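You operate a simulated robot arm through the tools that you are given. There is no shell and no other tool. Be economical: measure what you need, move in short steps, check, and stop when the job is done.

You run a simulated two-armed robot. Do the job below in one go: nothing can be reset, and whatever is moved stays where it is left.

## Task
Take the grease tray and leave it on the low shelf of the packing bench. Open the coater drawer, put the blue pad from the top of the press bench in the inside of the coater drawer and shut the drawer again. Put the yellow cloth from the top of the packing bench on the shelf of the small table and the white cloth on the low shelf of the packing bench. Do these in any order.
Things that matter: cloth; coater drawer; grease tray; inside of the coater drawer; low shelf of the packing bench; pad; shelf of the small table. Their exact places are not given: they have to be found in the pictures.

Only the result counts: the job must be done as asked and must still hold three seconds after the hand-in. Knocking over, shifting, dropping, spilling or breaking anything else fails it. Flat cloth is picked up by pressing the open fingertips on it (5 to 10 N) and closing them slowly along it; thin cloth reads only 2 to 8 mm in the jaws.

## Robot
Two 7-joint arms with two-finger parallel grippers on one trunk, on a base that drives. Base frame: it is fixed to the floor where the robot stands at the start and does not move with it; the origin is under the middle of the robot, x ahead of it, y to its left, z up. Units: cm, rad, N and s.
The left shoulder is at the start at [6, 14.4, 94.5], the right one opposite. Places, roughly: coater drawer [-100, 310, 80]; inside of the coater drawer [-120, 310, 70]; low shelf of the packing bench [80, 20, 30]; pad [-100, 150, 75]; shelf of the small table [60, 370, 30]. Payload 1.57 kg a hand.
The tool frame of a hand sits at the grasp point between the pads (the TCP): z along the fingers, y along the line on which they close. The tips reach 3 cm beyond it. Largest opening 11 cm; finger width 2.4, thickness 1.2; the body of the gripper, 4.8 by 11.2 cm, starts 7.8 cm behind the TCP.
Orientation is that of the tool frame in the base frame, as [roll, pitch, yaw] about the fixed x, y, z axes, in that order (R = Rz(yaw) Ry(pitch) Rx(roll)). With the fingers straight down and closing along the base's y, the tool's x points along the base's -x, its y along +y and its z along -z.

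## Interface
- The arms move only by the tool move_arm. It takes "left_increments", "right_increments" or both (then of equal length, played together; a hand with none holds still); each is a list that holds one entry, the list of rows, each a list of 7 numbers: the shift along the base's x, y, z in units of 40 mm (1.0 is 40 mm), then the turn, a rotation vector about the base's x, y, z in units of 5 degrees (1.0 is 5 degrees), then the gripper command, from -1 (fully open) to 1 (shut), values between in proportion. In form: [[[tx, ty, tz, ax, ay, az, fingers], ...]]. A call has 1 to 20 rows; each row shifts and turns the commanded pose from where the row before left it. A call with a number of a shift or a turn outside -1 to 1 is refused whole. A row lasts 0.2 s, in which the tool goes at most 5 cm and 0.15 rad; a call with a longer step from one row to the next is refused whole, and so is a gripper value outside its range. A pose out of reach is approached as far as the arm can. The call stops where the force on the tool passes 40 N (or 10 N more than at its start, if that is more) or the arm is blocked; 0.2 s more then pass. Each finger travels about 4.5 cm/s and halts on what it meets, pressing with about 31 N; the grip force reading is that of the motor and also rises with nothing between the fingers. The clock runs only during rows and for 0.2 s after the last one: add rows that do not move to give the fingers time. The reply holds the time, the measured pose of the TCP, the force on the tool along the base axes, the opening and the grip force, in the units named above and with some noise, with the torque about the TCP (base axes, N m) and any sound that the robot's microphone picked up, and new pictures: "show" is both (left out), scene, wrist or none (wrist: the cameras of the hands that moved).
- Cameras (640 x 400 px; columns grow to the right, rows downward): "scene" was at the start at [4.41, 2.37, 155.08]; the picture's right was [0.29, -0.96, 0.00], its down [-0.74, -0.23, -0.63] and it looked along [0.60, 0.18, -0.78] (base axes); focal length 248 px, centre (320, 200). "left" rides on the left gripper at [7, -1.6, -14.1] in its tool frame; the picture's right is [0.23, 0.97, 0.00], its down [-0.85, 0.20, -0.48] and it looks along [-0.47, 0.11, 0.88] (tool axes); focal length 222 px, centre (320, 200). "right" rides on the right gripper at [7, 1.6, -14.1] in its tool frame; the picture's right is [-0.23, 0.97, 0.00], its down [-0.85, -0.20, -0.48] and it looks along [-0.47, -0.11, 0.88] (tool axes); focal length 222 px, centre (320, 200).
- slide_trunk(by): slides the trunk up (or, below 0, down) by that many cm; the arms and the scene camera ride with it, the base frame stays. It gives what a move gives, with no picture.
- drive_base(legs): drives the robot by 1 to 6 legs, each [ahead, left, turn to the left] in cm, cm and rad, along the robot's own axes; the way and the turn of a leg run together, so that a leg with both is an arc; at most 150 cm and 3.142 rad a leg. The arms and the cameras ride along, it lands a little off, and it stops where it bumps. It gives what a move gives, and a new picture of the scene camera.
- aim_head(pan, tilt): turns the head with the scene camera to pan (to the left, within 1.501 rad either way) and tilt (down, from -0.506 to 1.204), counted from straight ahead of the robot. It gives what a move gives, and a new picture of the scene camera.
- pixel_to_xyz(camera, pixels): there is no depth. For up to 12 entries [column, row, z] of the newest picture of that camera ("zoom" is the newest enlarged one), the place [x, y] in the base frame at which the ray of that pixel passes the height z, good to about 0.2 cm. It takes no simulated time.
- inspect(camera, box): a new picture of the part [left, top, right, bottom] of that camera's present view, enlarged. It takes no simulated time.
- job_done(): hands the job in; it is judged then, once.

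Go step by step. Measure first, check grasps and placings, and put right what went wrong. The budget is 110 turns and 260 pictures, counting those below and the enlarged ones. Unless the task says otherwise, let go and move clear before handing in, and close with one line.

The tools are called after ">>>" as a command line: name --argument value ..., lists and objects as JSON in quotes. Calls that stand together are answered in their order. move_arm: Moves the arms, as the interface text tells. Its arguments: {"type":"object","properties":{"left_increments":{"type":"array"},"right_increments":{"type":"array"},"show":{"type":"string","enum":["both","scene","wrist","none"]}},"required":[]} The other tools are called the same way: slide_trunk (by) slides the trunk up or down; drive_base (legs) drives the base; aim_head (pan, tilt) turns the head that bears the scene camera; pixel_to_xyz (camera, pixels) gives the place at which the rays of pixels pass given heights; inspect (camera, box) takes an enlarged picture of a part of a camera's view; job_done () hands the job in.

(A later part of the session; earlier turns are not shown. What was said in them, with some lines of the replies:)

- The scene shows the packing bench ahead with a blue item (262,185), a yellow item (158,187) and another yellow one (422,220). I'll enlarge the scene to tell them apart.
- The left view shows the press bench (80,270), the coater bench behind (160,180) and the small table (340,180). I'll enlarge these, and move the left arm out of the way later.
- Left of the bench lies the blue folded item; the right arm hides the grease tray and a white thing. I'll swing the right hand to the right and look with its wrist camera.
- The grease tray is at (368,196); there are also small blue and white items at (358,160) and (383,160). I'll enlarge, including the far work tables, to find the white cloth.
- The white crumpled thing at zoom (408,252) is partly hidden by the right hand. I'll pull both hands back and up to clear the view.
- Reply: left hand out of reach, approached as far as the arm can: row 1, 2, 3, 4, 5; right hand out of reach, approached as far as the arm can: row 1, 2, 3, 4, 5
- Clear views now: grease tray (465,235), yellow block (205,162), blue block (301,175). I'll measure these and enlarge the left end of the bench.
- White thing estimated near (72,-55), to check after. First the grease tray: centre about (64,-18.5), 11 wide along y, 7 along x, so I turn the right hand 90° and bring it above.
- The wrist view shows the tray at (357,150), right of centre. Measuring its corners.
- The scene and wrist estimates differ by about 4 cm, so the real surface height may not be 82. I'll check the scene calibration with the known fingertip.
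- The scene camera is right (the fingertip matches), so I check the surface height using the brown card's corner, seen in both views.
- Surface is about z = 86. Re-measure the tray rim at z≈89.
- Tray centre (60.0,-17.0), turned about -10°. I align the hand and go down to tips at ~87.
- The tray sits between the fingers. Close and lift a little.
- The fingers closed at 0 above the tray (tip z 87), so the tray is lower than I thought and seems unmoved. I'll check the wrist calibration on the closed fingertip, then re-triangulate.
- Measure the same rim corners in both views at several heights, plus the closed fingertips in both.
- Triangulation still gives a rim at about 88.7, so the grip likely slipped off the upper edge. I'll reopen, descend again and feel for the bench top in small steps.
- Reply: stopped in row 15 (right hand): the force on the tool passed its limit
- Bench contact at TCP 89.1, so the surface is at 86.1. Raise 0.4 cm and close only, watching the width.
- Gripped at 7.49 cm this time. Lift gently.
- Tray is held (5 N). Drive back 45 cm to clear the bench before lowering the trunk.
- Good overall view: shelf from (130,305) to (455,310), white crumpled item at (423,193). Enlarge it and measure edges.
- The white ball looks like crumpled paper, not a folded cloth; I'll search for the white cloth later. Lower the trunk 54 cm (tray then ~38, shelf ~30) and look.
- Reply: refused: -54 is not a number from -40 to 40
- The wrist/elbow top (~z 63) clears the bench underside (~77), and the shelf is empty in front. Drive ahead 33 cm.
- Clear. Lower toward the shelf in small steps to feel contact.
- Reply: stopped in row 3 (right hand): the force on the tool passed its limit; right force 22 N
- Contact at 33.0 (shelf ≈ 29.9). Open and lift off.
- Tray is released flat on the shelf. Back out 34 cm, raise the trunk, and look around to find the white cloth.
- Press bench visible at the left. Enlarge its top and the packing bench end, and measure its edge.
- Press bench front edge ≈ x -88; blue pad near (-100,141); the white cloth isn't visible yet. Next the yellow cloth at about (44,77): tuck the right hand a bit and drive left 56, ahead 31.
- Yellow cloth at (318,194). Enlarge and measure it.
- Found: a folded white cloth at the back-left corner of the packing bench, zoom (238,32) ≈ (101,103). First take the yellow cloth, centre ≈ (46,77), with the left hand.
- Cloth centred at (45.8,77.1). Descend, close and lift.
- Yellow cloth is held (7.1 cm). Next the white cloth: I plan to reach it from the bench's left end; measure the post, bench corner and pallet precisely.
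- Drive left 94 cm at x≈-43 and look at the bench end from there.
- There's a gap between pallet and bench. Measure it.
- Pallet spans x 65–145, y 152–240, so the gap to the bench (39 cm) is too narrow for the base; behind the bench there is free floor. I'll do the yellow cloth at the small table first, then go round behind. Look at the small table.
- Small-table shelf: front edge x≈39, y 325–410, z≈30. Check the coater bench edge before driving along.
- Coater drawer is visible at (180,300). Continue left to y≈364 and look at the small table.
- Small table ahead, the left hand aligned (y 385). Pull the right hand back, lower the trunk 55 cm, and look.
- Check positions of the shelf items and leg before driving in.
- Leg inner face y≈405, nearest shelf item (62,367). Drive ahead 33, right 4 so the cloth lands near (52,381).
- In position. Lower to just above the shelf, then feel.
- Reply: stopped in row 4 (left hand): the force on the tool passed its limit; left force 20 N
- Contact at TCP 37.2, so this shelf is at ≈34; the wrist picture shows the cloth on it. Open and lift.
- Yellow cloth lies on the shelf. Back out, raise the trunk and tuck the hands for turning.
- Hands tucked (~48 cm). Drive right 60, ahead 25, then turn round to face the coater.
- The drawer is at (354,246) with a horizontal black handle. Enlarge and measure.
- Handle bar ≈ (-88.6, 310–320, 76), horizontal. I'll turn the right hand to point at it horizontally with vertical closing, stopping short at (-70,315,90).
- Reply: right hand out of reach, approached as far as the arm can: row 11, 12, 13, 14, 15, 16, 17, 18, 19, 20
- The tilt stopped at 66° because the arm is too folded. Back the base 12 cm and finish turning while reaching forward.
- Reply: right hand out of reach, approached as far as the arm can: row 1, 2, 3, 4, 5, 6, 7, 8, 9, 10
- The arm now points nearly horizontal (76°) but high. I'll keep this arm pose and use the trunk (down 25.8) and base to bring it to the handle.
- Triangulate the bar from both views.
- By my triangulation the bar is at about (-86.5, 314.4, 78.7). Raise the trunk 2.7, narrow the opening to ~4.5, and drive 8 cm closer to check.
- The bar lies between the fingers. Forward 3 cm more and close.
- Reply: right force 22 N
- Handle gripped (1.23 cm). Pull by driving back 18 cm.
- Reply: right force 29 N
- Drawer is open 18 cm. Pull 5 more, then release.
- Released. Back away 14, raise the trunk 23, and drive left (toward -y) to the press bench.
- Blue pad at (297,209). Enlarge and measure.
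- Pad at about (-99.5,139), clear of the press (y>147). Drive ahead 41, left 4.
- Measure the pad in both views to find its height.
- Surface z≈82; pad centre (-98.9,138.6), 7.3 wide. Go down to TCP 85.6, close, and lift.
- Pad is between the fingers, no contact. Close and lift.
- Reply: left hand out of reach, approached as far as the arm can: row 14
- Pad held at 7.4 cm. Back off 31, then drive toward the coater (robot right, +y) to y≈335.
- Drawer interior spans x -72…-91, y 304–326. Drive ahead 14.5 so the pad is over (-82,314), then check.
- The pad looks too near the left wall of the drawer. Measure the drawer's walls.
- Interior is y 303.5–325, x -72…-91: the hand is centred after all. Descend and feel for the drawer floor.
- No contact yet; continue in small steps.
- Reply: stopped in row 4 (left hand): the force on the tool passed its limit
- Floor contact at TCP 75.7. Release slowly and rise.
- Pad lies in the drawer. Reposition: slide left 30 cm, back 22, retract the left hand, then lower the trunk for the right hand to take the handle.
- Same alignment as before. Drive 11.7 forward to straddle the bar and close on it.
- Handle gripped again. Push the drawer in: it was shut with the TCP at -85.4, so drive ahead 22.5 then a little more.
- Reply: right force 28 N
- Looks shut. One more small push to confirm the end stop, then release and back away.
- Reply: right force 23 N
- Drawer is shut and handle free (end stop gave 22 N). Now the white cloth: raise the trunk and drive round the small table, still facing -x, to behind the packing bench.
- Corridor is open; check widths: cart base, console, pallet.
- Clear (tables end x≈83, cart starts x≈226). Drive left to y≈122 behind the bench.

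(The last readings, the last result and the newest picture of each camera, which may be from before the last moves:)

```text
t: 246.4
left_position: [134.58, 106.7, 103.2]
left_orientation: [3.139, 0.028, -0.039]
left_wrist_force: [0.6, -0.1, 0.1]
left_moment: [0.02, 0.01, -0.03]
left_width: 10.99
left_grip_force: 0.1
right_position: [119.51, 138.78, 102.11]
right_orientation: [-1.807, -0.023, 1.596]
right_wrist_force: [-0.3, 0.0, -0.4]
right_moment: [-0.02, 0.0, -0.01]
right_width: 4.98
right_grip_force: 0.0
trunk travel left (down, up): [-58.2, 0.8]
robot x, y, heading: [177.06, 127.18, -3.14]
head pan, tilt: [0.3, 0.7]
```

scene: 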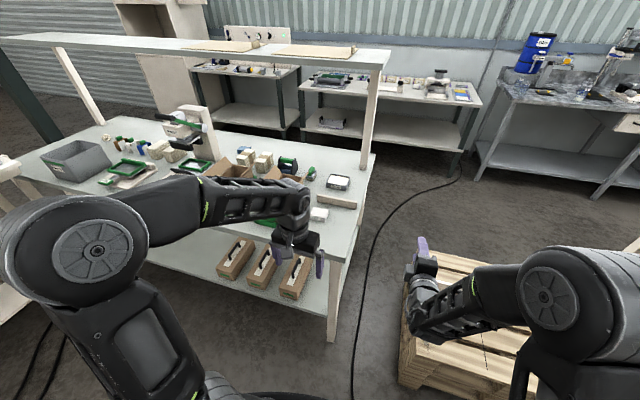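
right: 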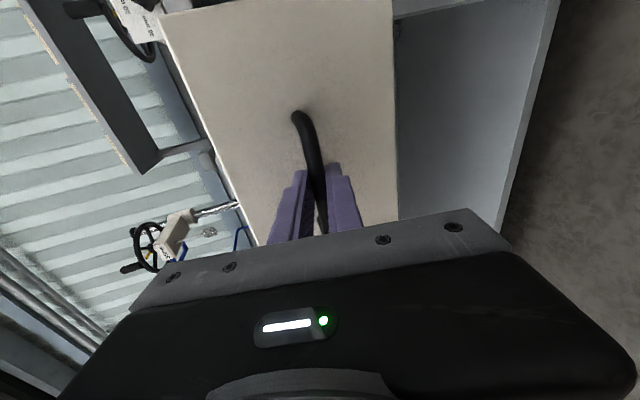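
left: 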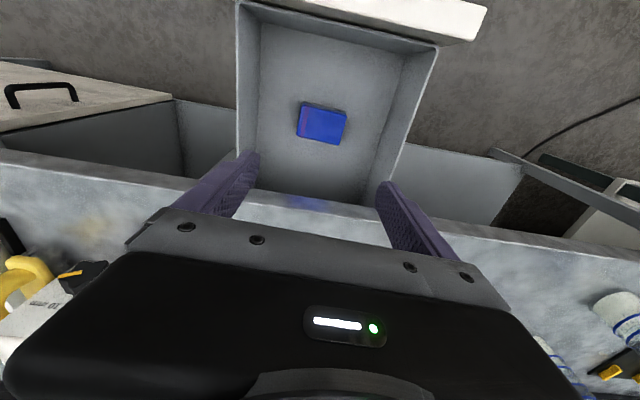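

White cloth at (320,214). Enlarge and measure.

>>> inspect --camera "scene" --box '[260, 160, 380, 260]'

>>> pixel_to_xyz --camera "scene" --pixels '[[310, 221, 86], [329, 219, 86], [329, 210, 88], [311, 208, 88], [350, 262, 86], [335, 342, 0], [240, 275, 30], [300, 298, 30], [225, 245, 30], [357, 207, 86]]'

```text
4.00 times, centred on (320, 210) of scene
```

zoom: 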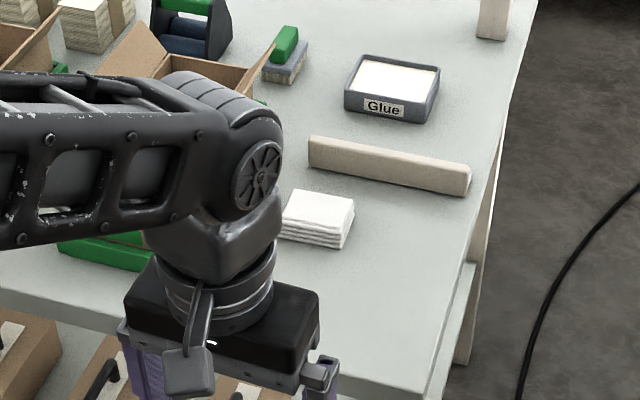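

```text
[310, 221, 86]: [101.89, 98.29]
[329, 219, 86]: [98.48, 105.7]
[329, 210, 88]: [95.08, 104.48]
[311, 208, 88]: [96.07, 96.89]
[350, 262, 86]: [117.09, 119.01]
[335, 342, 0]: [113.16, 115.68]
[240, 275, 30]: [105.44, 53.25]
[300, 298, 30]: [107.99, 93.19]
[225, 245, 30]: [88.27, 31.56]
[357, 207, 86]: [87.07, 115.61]
```

Cloth centre ≈ (99,101). Drive ahead 18 and reach above it.

>>> drive_base --legs '[[18, 3, 0]]'

>>> move_arm --left_increments '[[[-0.87, -0.1, -0.1, 0, 0, 0, -1], [-0.87, -0.1, -0.1, 0, 0, 0, -1], [-0.87, -0.1, -0.1, 0, 0, 0, -1], [-0.87, -0.1, -0.1, 0, 0, 0, -1], [-0.6, -0.1, -0.1, 0, 0, 0, -1], [0, 0, 0, 0, 0, 0, -1]]]'

```text
t: 248.0
left_position: [116.48, 103.58, 103.16]
left_orientation: [3.138, 0.027, -0.037]
left_wrist_force: [0.4, -0.4, 0.5]
left_moment: [0.0, -0.06, 0.0]
left_width: 11.02
left_grip_force: 0.1
right_position: [101.29, 135.6, 102.05]
right_orientation: [-1.809, -0.024, 1.6]
right_wrist_force: [0.4, 0.1, -0.2]
right_moment: [0.02, -0.01, 0.02]
right_width: 4.96
right_grip_force: 0.0
trunk travel left (down, up): [-58.2, 0.8]
robot x, y, heading: [158.86, 124.11, -3.132]
head pan, tilt: [0.3, 0.7]
```

scene: 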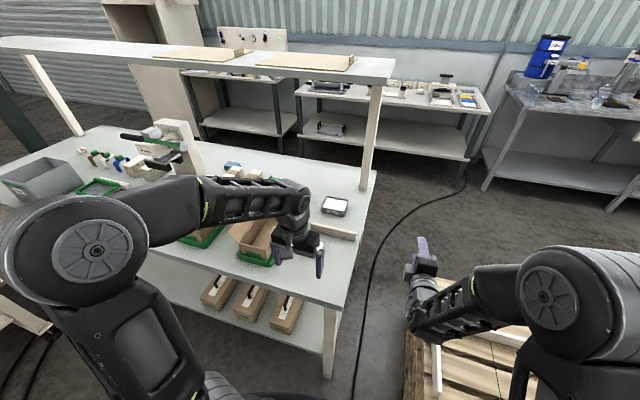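

```text
t: 249.4
left_position: [100.25, 101.37, 101.16]
left_orientation: [3.138, 0.028, -0.036]
left_wrist_force: [-0.4, 0.2, -0.3]
left_moment: [-0.02, 0.03, 0.02]
left_width: 10.97
left_grip_force: 0.0
right_position: [101.29, 135.53, 102.06]
right_orientation: [-1.808, -0.024, 1.599]
right_wrist_force: [-1.5, 0.6, -0.1]
right_moment: [0.01, 0.02, 0.0]
right_width: 4.96
right_grip_force: 0.0
trunk travel left (down, up): [-58.2, 0.8]
robot x, y, heading: [158.76, 124.58, -3.135]
head pan, tilt: [0.3, 0.7]
```

scene: 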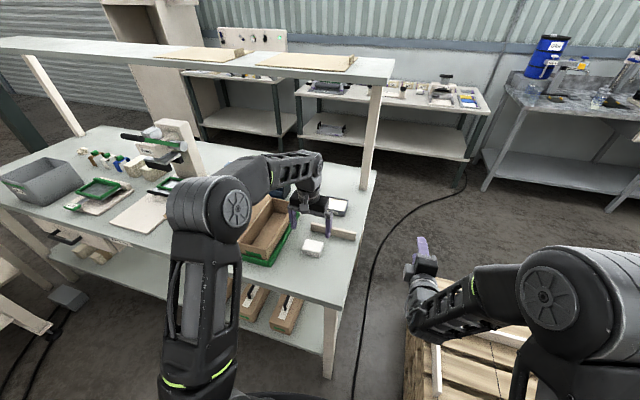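
left: 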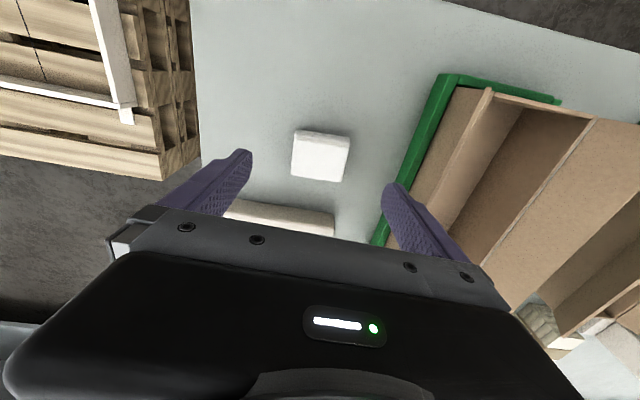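

>>> pixel_to_xyz --camera "left" --pixels '[[296, 130, 88.5], [351, 138, 88.5], [343, 183, 88.5], [292, 174, 88.5], [435, 80, 88], [405, 180, 88], [385, 220, 88], [334, 215, 92], [245, 203, 92]]'

>>> inspect --camera "scene" --box '[250, 180, 370, 280]'

```text
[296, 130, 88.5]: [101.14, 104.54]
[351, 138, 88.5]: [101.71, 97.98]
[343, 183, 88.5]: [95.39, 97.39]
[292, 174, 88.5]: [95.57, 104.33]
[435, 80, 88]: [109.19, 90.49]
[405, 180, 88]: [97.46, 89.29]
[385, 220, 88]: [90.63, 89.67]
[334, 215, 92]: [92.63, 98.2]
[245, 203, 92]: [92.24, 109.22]
```

```text
4.00 times, centred on (310, 230) of scene
```

zoom: 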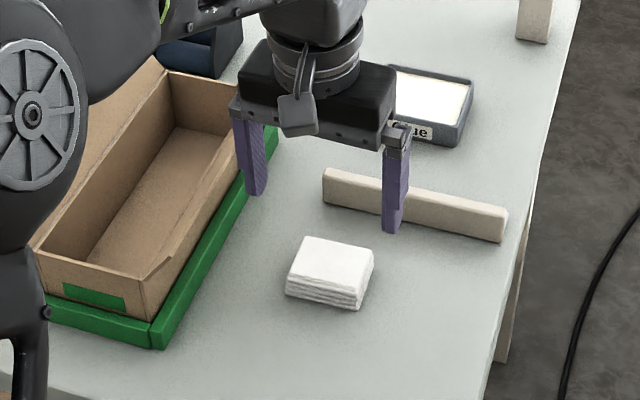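

Cloth centre (98.4,101.0), clear of the carton (y<90) and the bar (x<93). Descend, grip and lift.

>>> move_arm --left_increments '[[[-0.45, -0.1, -0.4, 0, 0, 0, -1], [0, 0, -0.8, 0, 0, 0, -1], [0, 0, -0.8, 0, 0, 0, -1], [0, 0, -0.6, 0, 0, 0, -1], [0, 0, -0.32, 0, 0, 0, -1], [0, 0, 0, 0, 0, 0, -1], [0, 0, 0, 0, 0, 0, -0.3], [0, 0, 0, 0, 0, 0, 0.2], [0, 0, 0, 0, 0, 0, 0.6], [0, 0, 0, 0, 0, 0, 1], [0, 0, 0, 0, 0, 0, 1], [0, 0, 0, 0, 0, 0, 1], [0, 0, 0, 0, 0, 0, 1]]]' --show "wrist"

```text
t: 252.2
left_position: [98.5, 101.14, 89.55]
left_orientation: [3.138, 0.027, -0.037]
left_wrist_force: [-0.6, -0.2, 0.3]
left_moment: [0.02, 0.01, 0.02]
left_width: 7.23
left_grip_force: 30.9
right_position: [101.3, 135.56, 102.05]
right_orientation: [-1.811, -0.024, 1.599]
right_wrist_force: [-0.1, 0.1, 0.2]
right_moment: [0.01, 0.0, 0.02]
right_width: 4.93
right_grip_force: 0.0
trunk travel left (down, up): [-58.2, 0.8]
robot x, y, heading: [158.8, 124.29, -3.136]
head pan, tilt: [0.3, 0.7]
```

left: 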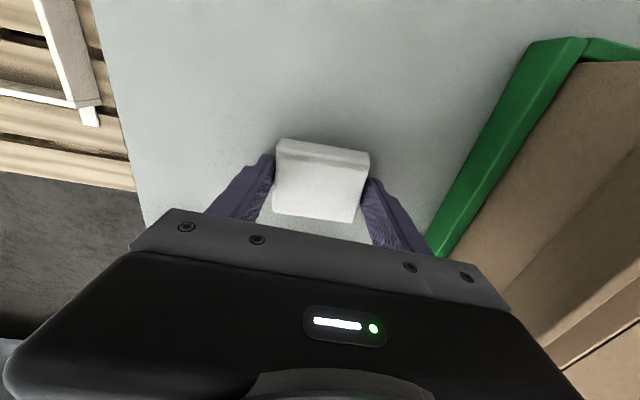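

White cloth gripped (7.2 cm). Lift, back off 27 cm, and look toward the place for it.

>>> move_arm --left_increments '[[[0, 0, 0.1, 0, 0, 0, 1], [0, 0, 0.3, 0, 0, 0, 1], [0, 0, 0.6, 0, 0, 0, 1], [0, 0, 0.8, 0, 0, 0, 1], [0, 0, 0.8, 0, 0, 0, 1], [0, 0, 0.5, 0, 0, 0, 1], [0, 0, 0, 0, 0, 0, 1]]]' --show "wrist"

>>> drive_base --legs '[[-27, 0, 0]]'

>>> aim_head --pan 0.75 --tilt 0.7

```text
t: 253.8
left_position: [98.42, 101.31, 102.01]
left_orientation: [3.136, 0.026, -0.036]
left_wrist_force: [0.2, 0.0, -1.1]
left_moment: [0.0, 0.03, 0.0]
left_width: 7.16
left_grip_force: 30.8
right_position: [101.36, 135.65, 101.98]
right_orientation: [-1.809, -0.024, 1.599]
right_wrist_force: [0.3, 0.1, -0.1]
right_moment: [-0.02, 0.02, -0.02]
right_width: 4.95
right_grip_force: 0.0
trunk travel left (down, up): [-58.2, 0.8]
robot x, y, heading: [158.62, 124.64, -3.13]
head pan, tilt: [0.3, 0.7]
```

left: 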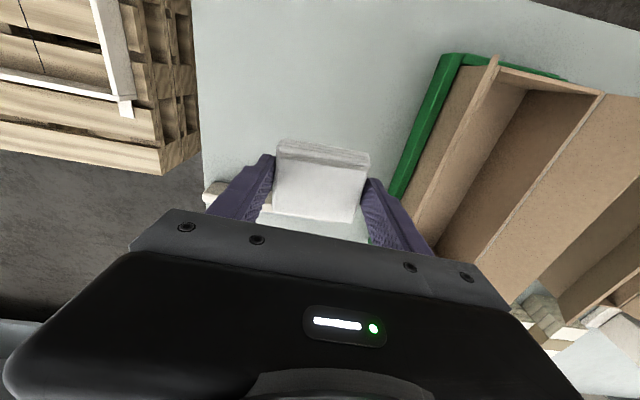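

```text
t: 255.7
left_position: [124.85, 101.54, 101.95]
left_orientation: [3.138, 0.027, -0.038]
left_wrist_force: [0.1, 0.4, 0.5]
left_moment: [0.01, 0.02, -0.02]
left_width: 7.15
left_grip_force: 30.9
right_position: [127.96, 135.89, 102.15]
right_orientation: [-1.81, -0.024, 1.595]
right_wrist_force: [0.6, -0.1, -0.6]
right_moment: [0.02, 0.02, 0.02]
right_width: 4.94
right_grip_force: 0.0
trunk travel left (down, up): [-58.2, 0.8]
robot x, y, heading: [185.35, 124.42, -3.138]
head pan, tilt: [0.3, 0.7]
```

scene: 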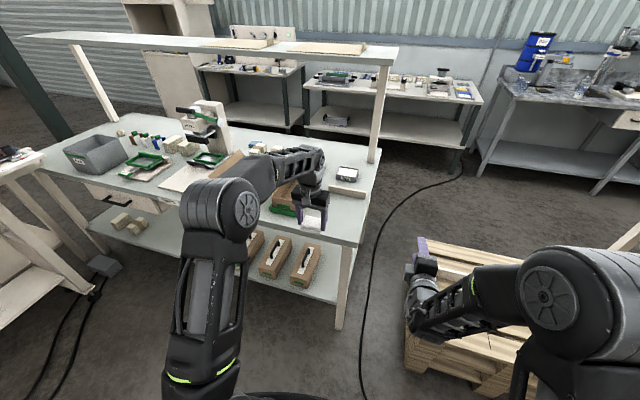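

```text
t: 256.6
left_position: [124.82, 101.56, 101.92]
left_orientation: [3.138, 0.029, -0.039]
left_wrist_force: [-0.1, 0.4, 0.1]
left_moment: [-0.01, -0.02, -0.01]
left_width: 7.16
left_grip_force: 30.8
right_position: [127.73, 135.92, 102.01]
right_orientation: [-1.809, -0.024, 1.595]
right_wrist_force: [0.0, 0.2, 0.0]
right_moment: [-0.02, 0.0, 0.03]
right_width: 4.95
right_grip_force: 0.0
trunk travel left (down, up): [-58.2, 0.8]
robot x, y, heading: [185.11, 124.44, -3.137]
head pan, tilt: [0.75, 0.7]
```

scene: 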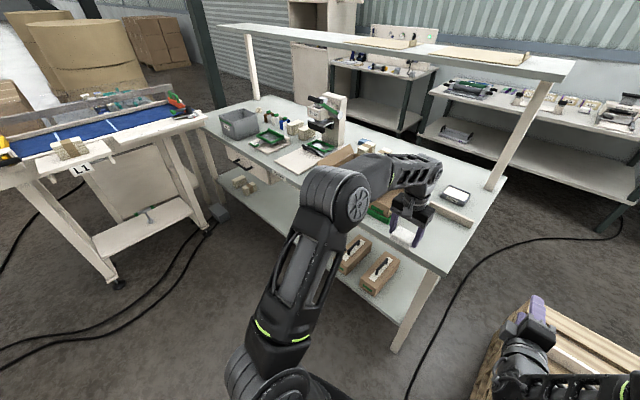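

>>> pixel_to_xyz --camera "scene" --pixels '[[118, 287, 0], [218, 222, 0], [35, 180, 82], [205, 118, 82], [340, 271, 30], [378, 293, 30], [345, 290, 30], [245, 192, 30], [270, 218, 30], [230, 198, 30], [396, 352, 0]]'

>>> inspect --camera "scene" --box '[190, 150, 430, 330]'

```text
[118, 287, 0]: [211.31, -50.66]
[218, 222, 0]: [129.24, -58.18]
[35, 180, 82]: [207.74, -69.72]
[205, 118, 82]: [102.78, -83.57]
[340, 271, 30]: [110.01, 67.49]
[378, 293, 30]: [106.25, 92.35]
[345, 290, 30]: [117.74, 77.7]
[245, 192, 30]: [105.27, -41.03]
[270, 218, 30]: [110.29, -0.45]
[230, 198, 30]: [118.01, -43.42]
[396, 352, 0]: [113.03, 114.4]
```

```text
2.22 times, centred on (310, 240) of scene
```

zoom: 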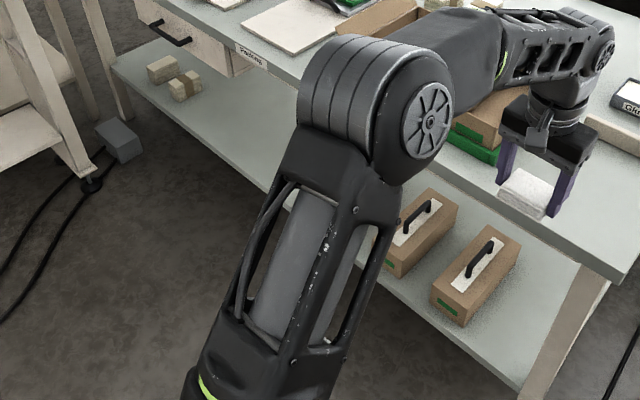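

Conveyor is well away (y<-50). There's a drawer unit under the bench on this side; drive left 80 and lower the trunk partly to see under.

>>> drive_base --legs '[[0, 80, 0]]'

>>> slide_trunk --by -40

>>> aim_head --pan 0.2 --tilt 0.4

```text
t: 260.8
left_position: [125.09, 22.78, 101.92]
left_orientation: [3.139, 0.027, -0.038]
left_wrist_force: [0.7, 0.2, -0.4]
left_moment: [-0.02, 0.02, 0.01]
left_width: 7.09
left_grip_force: 30.9
right_position: [128.21, 57.03, 102.03]
right_orientation: [-1.809, -0.025, 1.594]
right_wrist_force: [-0.3, 0.8, 0.5]
right_moment: [0.01, -0.02, 0.0]
right_width: 4.94
right_grip_force: 0.1
trunk travel left (down, up): [-58.2, 0.8]
robot x, y, heading: [185.14, 45.32, -3.135]
head pan, tilt: [0.75, 0.7]
```

scene: 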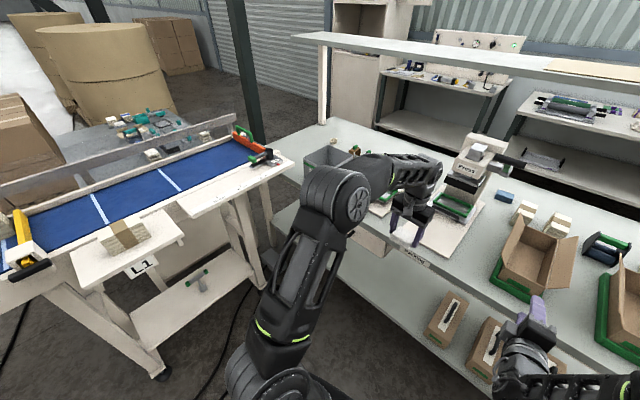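

```text
t: 264.6
left_position: [125.04, 22.82, 62.0]
left_orientation: [3.139, 0.028, -0.039]
left_wrist_force: [0.1, 0.2, -0.2]
left_moment: [0.01, -0.01, 0.0]
left_width: 7.11
left_grip_force: 31.3
right_position: [128.29, 57.05, 62.04]
right_orientation: [-1.808, -0.025, 1.595]
right_wrist_force: [-0.2, 0.0, 0.0]
right_moment: [0.02, -0.01, -0.01]
right_width: 4.94
right_grip_force: 0.1
trunk travel left (down, up): [-18.2, 40.8]
robot x, y, heading: [185.83, 45.66, -3.135]
head pan, tilt: [0.75, 0.7]
```

```text
t: 265.6
left_position: [125.02, 22.69, 62.0]
left_orientation: [3.137, 0.027, -0.038]
left_wrist_force: [0.1, 0.4, 0.3]
left_moment: [0.0, 0.01, -0.01]
left_width: 7.1
left_grip_force: 30.6
right_position: [128.17, 57.13, 62.0]
right_orientation: [-1.808, -0.024, 1.596]
right_wrist_force: [-0.1, 0.4, 0.0]
right_moment: [0.02, 0.03, 0.0]
right_width: 4.95
right_grip_force: 0.0
trunk travel left (down, up): [-18.2, 40.8]
robot x, y, heading: [185.49, 45.44, -3.135]
head pan, tilt: [0.201, 0.4]
```

scene: 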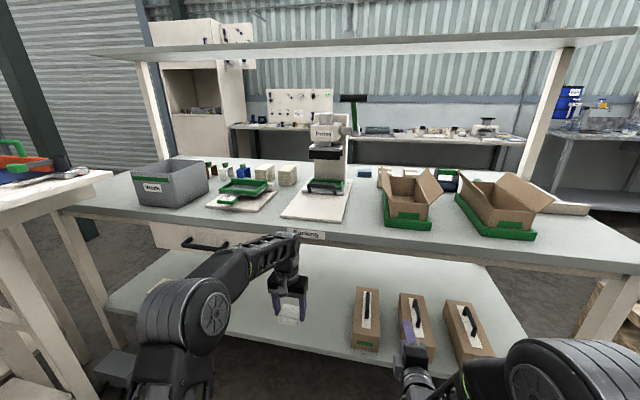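

>>> inspect --camera "scene" --box '[140, 200, 400, 370]'

>>> pixel_to_xyz --camera "scene" --pixels '[[305, 236, 82], [250, 238, 82], [362, 350, 30], [350, 342, 30], [352, 290, 42], [500, 320, 30], [300, 340, 30], [260, 340, 30], [470, 357, 30], [468, 305, 42]]'

```text
2.35 times, centred on (270, 285) of scene
```

zoom: 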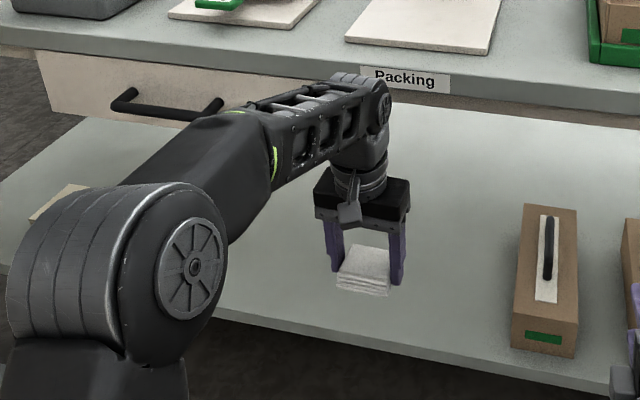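

```text
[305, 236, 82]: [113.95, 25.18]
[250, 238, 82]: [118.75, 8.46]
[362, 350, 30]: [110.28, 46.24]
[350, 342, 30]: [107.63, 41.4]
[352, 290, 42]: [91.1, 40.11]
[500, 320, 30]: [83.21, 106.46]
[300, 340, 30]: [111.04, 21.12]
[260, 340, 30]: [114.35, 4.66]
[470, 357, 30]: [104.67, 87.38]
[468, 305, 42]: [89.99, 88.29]
```

The drawer unit ends near y≈10 and the crates start at y≈40, so I aim for y≈29. Shift right 6 and lower the left hand to 45 outside the bench, then check.

>>> drive_base --legs '[[0, -6, 0]]'

>>> move_arm --left_increments '[[[0, 0, -0.8, 0, 0, 0, 1], [0, 0, -0.8, 0, 0, 0, 1], [0, 0, -0.8, 0, 0, 0, 1], [0, 0, -0.8, 0, 0, 0, 1], [0, 0, -0.8, 0, 0, 0, 1], [0, 0, -0.5, 0, 0, 0, 1], [0, 0, 0, 0, 0, 0, 1]]]' --show "scene"

```text
t: 266.6
left_position: [125.04, 28.68, 61.94]
left_orientation: [3.139, 0.028, -0.039]
left_wrist_force: [-0.2, -0.3, -0.3]
left_moment: [0.01, 0.01, -0.01]
left_width: 7.12
left_grip_force: 31.1
right_position: [128.22, 63.01, 62.03]
right_orientation: [-1.808, -0.023, 1.594]
right_wrist_force: [-0.7, 0.4, -0.3]
right_moment: [0.0, -0.03, 0.03]
right_width: 4.92
right_grip_force: 0.0
trunk travel left (down, up): [-18.2, 40.8]
robot x, y, heading: [185.64, 51.24, -3.138]
head pan, tilt: [0.201, 0.4]
```

scene: 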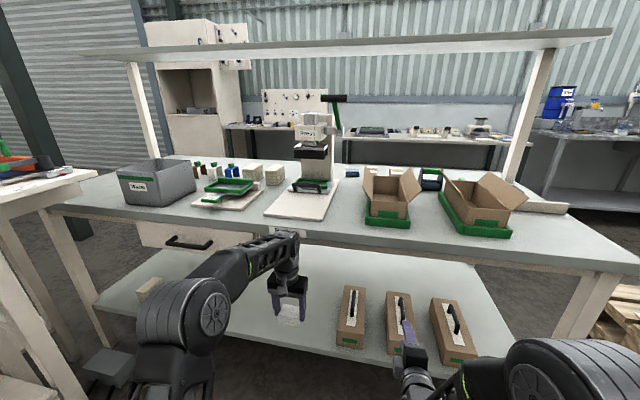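

```text
t: 268.2
left_position: [125.12, 28.73, 43.86]
left_orientation: [3.137, 0.027, -0.037]
left_wrist_force: [0.4, -0.6, 0.3]
left_moment: [-0.01, 0.0, 0.0]
left_width: 7.1
left_grip_force: 31.1
right_position: [128.24, 63.0, 62.02]
right_orientation: [-1.81, -0.025, 1.596]
right_wrist_force: [0.1, 0.2, -0.4]
right_moment: [-0.04, 0.0, -0.02]
right_width: 4.98
right_grip_force: 0.0
trunk travel left (down, up): [-18.2, 40.8]
robot x, y, heading: [185.62, 51.43, -3.136]
head pan, tilt: [0.201, 0.4]
```

scene: 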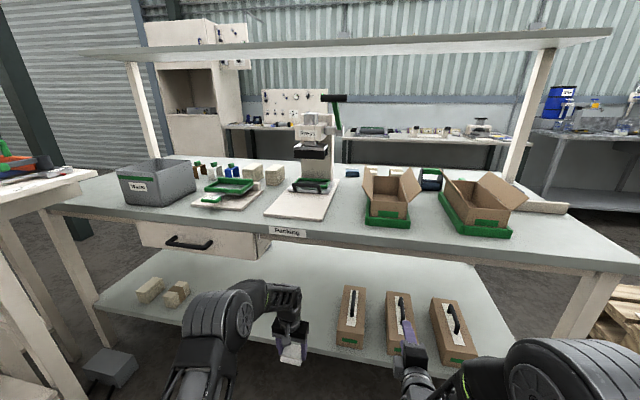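

>>> pixel_to_xyz --camera "scene" --pixels '[[270, 250, 76], [270, 258, 68], [268, 262, 64], [255, 262, 64], [343, 330, 30], [335, 348, 30], [342, 290, 42]]'

>>> inspect --camera "scene" --box '[130, 210, 390, 380]'

```text
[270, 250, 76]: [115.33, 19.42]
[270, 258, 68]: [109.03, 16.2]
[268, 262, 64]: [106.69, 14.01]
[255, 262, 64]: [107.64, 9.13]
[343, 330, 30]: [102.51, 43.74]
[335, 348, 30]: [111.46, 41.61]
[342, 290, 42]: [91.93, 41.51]
```

```text
2.35 times, centred on (260, 295) of scene
```

zoom: 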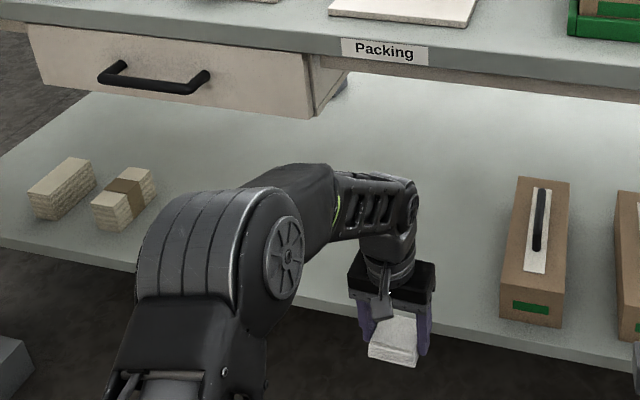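

Window is y 18–41. Drive ahead 24 with a 1.5 cm shift right (hand to (101,30)).

>>> drive_base --legs '[[0, -1.5, 0], [24, 0, 0]]'

>>> inspect --camera "left" --box '[0, 0, 640, 400]'

```text
t: 270.2
left_position: [105.58, 29.5, 42.95]
left_orientation: [3.138, -0.001, -0.035]
left_wrist_force: [0.3, 0.5, -0.8]
left_moment: [-0.01, -0.03, 0.0]
left_width: 7.07
left_grip_force: 30.4
right_position: [106.95, 63.83, 62.16]
right_orientation: [-1.809, -0.024, 1.607]
right_wrist_force: [-0.5, -0.2, 0.6]
right_moment: [0.02, -0.02, 0.05]
right_width: 4.92
right_grip_force: 0.0
trunk travel left (down, up): [-18.2, 40.8]
robot x, y, heading: [164.36, 52.59, -3.128]
head pan, tilt: [0.201, 0.4]
stopped in leg 2: the robot was blocked; the commanded pose is now the measured one
```

scene: 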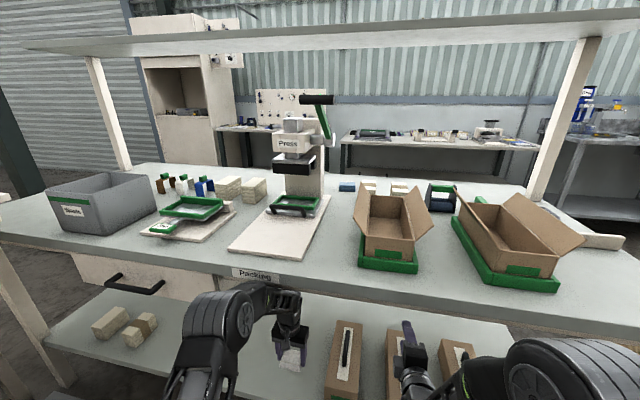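

```text
1.00 times, centred on (320, 200) of left
```

zoom: 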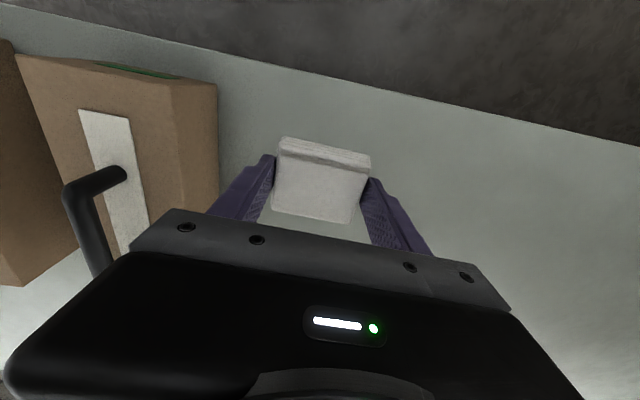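

Blocked at x=105.6 — the left forearm probably met the bench edge. Back 2 cm, lower the trunk 6 so the forearm drops, then go forward again.

>>> drive_base --legs '[[-3, 0, 0]]'

>>> slide_trunk --by -6

>>> inspect --camera "scene" --box '[160, 220, 480, 400]'

>>> inspect --camera "right" --box '[0, 0, 640, 400]'

```text
t: 271.0
left_position: [108.3, 29.69, 42.93]
left_orientation: [3.138, 0.001, -0.037]
left_wrist_force: [-0.7, 0.0, -0.2]
left_moment: [-0.02, -0.03, 0.02]
left_width: 7.07
left_grip_force: 31.3
right_position: [109.84, 63.92, 62.05]
right_orientation: [-1.808, -0.023, 1.604]
right_wrist_force: [0.5, 0.6, -0.4]
right_moment: [0.01, 0.03, 0.01]
right_width: 4.95
right_grip_force: 0.1
trunk travel left (down, up): [-18.2, 40.8]
robot x, y, heading: [167.7, 52.73, -3.131]
head pan, tilt: [0.201, 0.4]
```

scene: 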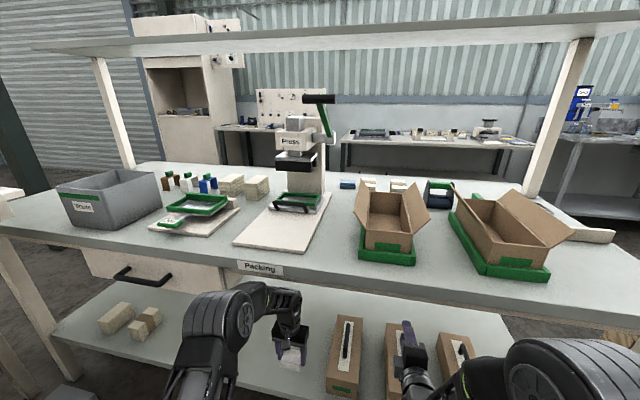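

```text
t: 272.0
left_position: [108.4, 29.7, 36.93]
left_orientation: [3.139, 0.0, -0.035]
left_wrist_force: [0.0, 0.7, -0.6]
left_moment: [-0.01, 0.04, 0.02]
left_width: 7.08
left_grip_force: 30.2
right_position: [109.89, 63.94, 56.06]
right_orientation: [-1.809, -0.024, 1.604]
right_wrist_force: [-0.1, 0.5, 0.8]
right_moment: [-0.02, -0.01, 0.02]
right_width: 4.95
right_grip_force: 0.1
trunk travel left (down, up): [-12.2, 46.8]
robot x, y, heading: [167.31, 53.05, -3.126]
head pan, tilt: [0.201, 0.4]
```

```text
2.00 times, centred on (320, 310) of scene
```

zoom: 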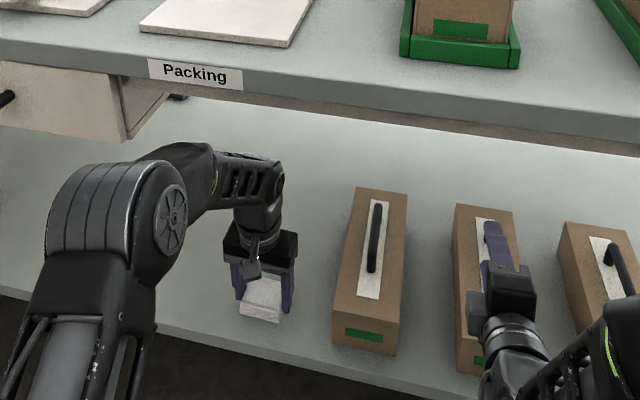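

```text
1.00 times, centred on (320, 200) of right
```

zoom: 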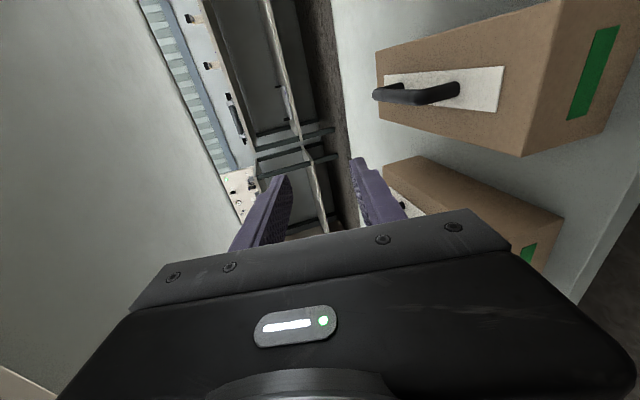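

Clearances look fine. Forward 5 cm.

>>> drive_base --legs '[[5, 0, 0]]'

>>> inspect --camera "left" --box '[0, 0, 640, 400]'

```text
t: 272.9
left_position: [103.19, 29.72, 37.02]
left_orientation: [3.138, 0.001, -0.036]
left_wrist_force: [0.5, 0.0, 0.0]
left_moment: [0.01, 0.02, 0.03]
left_width: 7.06
left_grip_force: 30.9
right_position: [104.87, 63.87, 56.09]
right_orientation: [-1.808, -0.023, 1.603]
right_wrist_force: [0.0, -0.7, 0.6]
right_moment: [-0.04, -0.03, 0.02]
right_width: 4.96
right_grip_force: 0.1
trunk travel left (down, up): [-12.2, 46.8]
robot x, y, heading: [162.76, 52.9, -3.127]
head pan, tilt: [0.201, 0.4]
```

scene: 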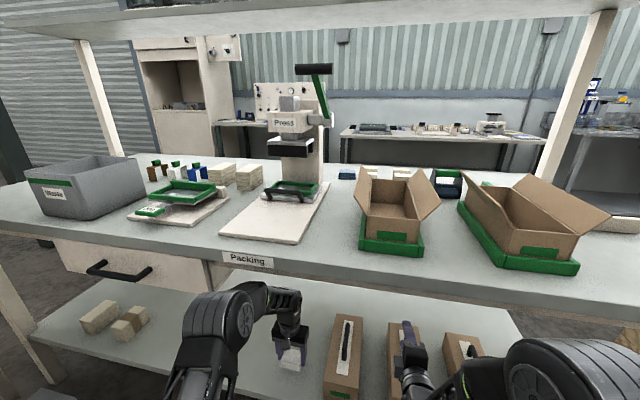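

```text
1.00 times, centred on (320, 200) of left
```

zoom: 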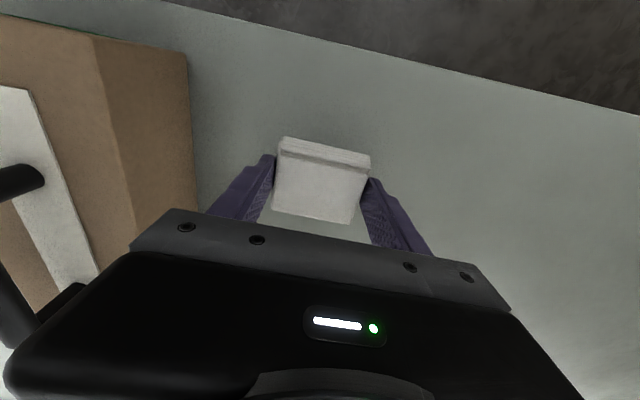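

Cloth is over the shelf (edge ~8 cm behind). Lower to contact.

>>> move_arm --left_increments '[[[0, 0, -0.4, 0, 0, 0, 1], [0, 0, -0.2, 0, 0, 0, 1], [0, 0, -0.12, 0, 0, 0, 1], [0, 0, -0.1, 0, 0, 0, 1], [0, 0, -0.1, 0, 0, 0, 1], [0, 0, -0.1, 0, 0, 0, 1], [0, 0, 0, 0, 0, 0, 1]]]' --show "wrist"

```text
t: 274.6
left_position: [103.19, 29.62, 33.29]
left_orientation: [3.138, 0.007, -0.035]
left_wrist_force: [8.1, -1.0, 38.3]
left_moment: [0.12, -0.17, -0.01]
left_width: 7.1
left_grip_force: 31.4
right_position: [105.11, 63.88, 56.24]
right_orientation: [-1.807, -0.026, 1.603]
right_wrist_force: [-0.2, 0.8, -0.3]
right_moment: [-0.02, 0.0, -0.01]
right_width: 4.94
right_grip_force: 0.0
trunk travel left (down, up): [-12.2, 46.8]
robot x, y, heading: [162.43, 52.86, -3.124]
head pan, tilt: [0.201, 0.4]
```

left: 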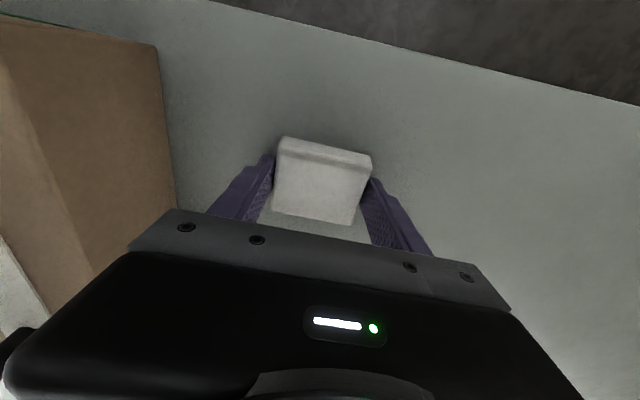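

Firm contact at 33.3 (shelf 30). Open moderately and lift straight up a few cm, then back out.

>>> move_arm --left_increments '[[[0, 0, 0.03, 0, 0, 0, 0], [0, 0, 0.03, 0, 0, 0, -0.6], [0, 0, 0, 0, 0, 0, -0.7], [0, 0, 0, 0, 0, 0, -0.7], [0, 0, 0.1, 0, 0, 0, -0.7], [0, 0, 0.3, 0, 0, 0, -0.7], [0, 0, 0.5, 0, 0, 0, -0.7], [0, 0, 0.4, 0, 0, 0, -0.7], [0, 0, 0, 0, 0, 0, -0.7]]]' --show "wrist"

>>> drive_base --legs '[[-26, 0, 0]]'

>>> inspect --camera "scene" --box '[0, 180, 640, 400]'

```text
t: 276.6
left_position: [103.16, 29.81, 38.2]
left_orientation: [3.138, -0.002, -0.037]
left_wrist_force: [0.0, -0.5, 0.1]
left_moment: [0.01, 0.01, 0.01]
left_width: 9.34
left_grip_force: 0.1
right_position: [104.91, 63.79, 56.06]
right_orientation: [-1.807, -0.024, 1.604]
right_wrist_force: [-0.1, 0.2, -0.3]
right_moment: [-0.02, -0.01, 0.0]
right_width: 4.97
right_grip_force: 0.0
trunk travel left (down, up): [-12.2, 46.8]
robot x, y, heading: [162.74, 52.32, -3.132]
head pan, tilt: [0.201, 0.4]
```

left: 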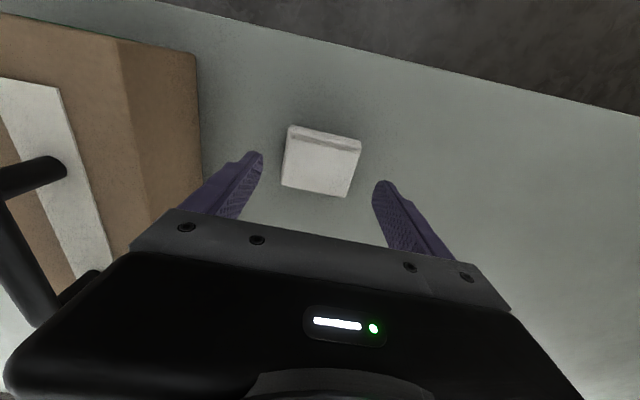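

```text
t: 278.4
left_position: [129.34, 30.19, 38.25]
left_orientation: [3.137, 0.0, -0.039]
left_wrist_force: [0.5, 0.5, 0.0]
left_moment: [0.0, 0.0, 0.0]
left_width: 9.35
left_grip_force: 0.1
right_position: [131.22, 64.43, 56.13]
right_orientation: [-1.809, -0.025, 1.6]
right_wrist_force: [0.5, -0.6, 0.1]
right_moment: [0.0, -0.02, 0.02]
right_width: 4.93
right_grip_force: 0.0
trunk travel left (down, up): [-12.2, 46.8]
robot x, y, heading: [188.35, 53.05, -3.129]
head pan, tilt: [0.201, 0.4]
```

scene: 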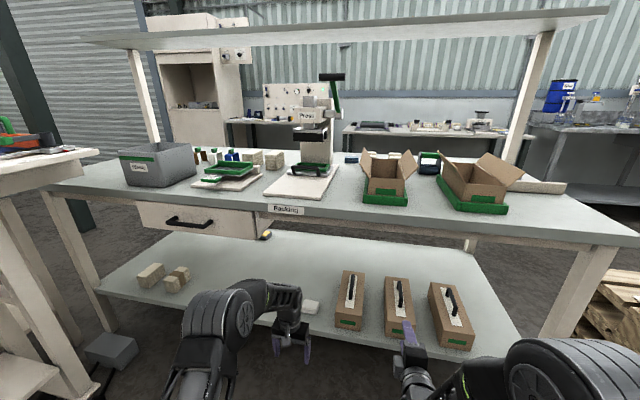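

```text
1.00 times, centred on (320, 290) of scene
```

zoom: 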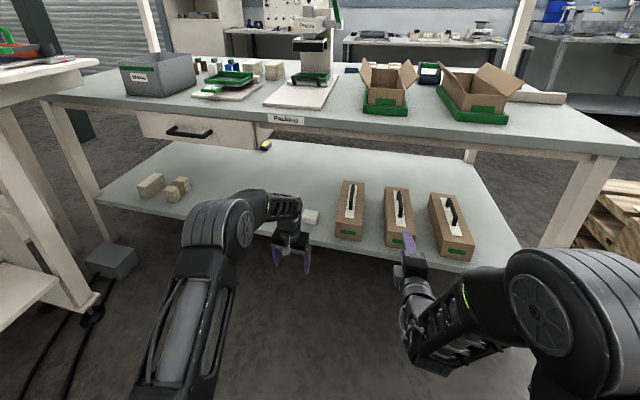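

The white cloth lies on the low shelf (310,307), and the grease tray is still on it (265,235). The yellow cloth is on the small table's shelf, the pad is in the shut drawer, and both hands are clear. Handing in.

>>> job_done

```text
The job is handed in.
```

I've handed the job in. The grease tray and white cloth are on the packing bench's low shelf, the yellow cloth is on the small table's shelf, and the blue pad is inside the shut coater drawer. While I was placing the white cloth, the robot bumped something at the packing bench, probably the bench edge; I saw nothing moved in the pictures afterwards.
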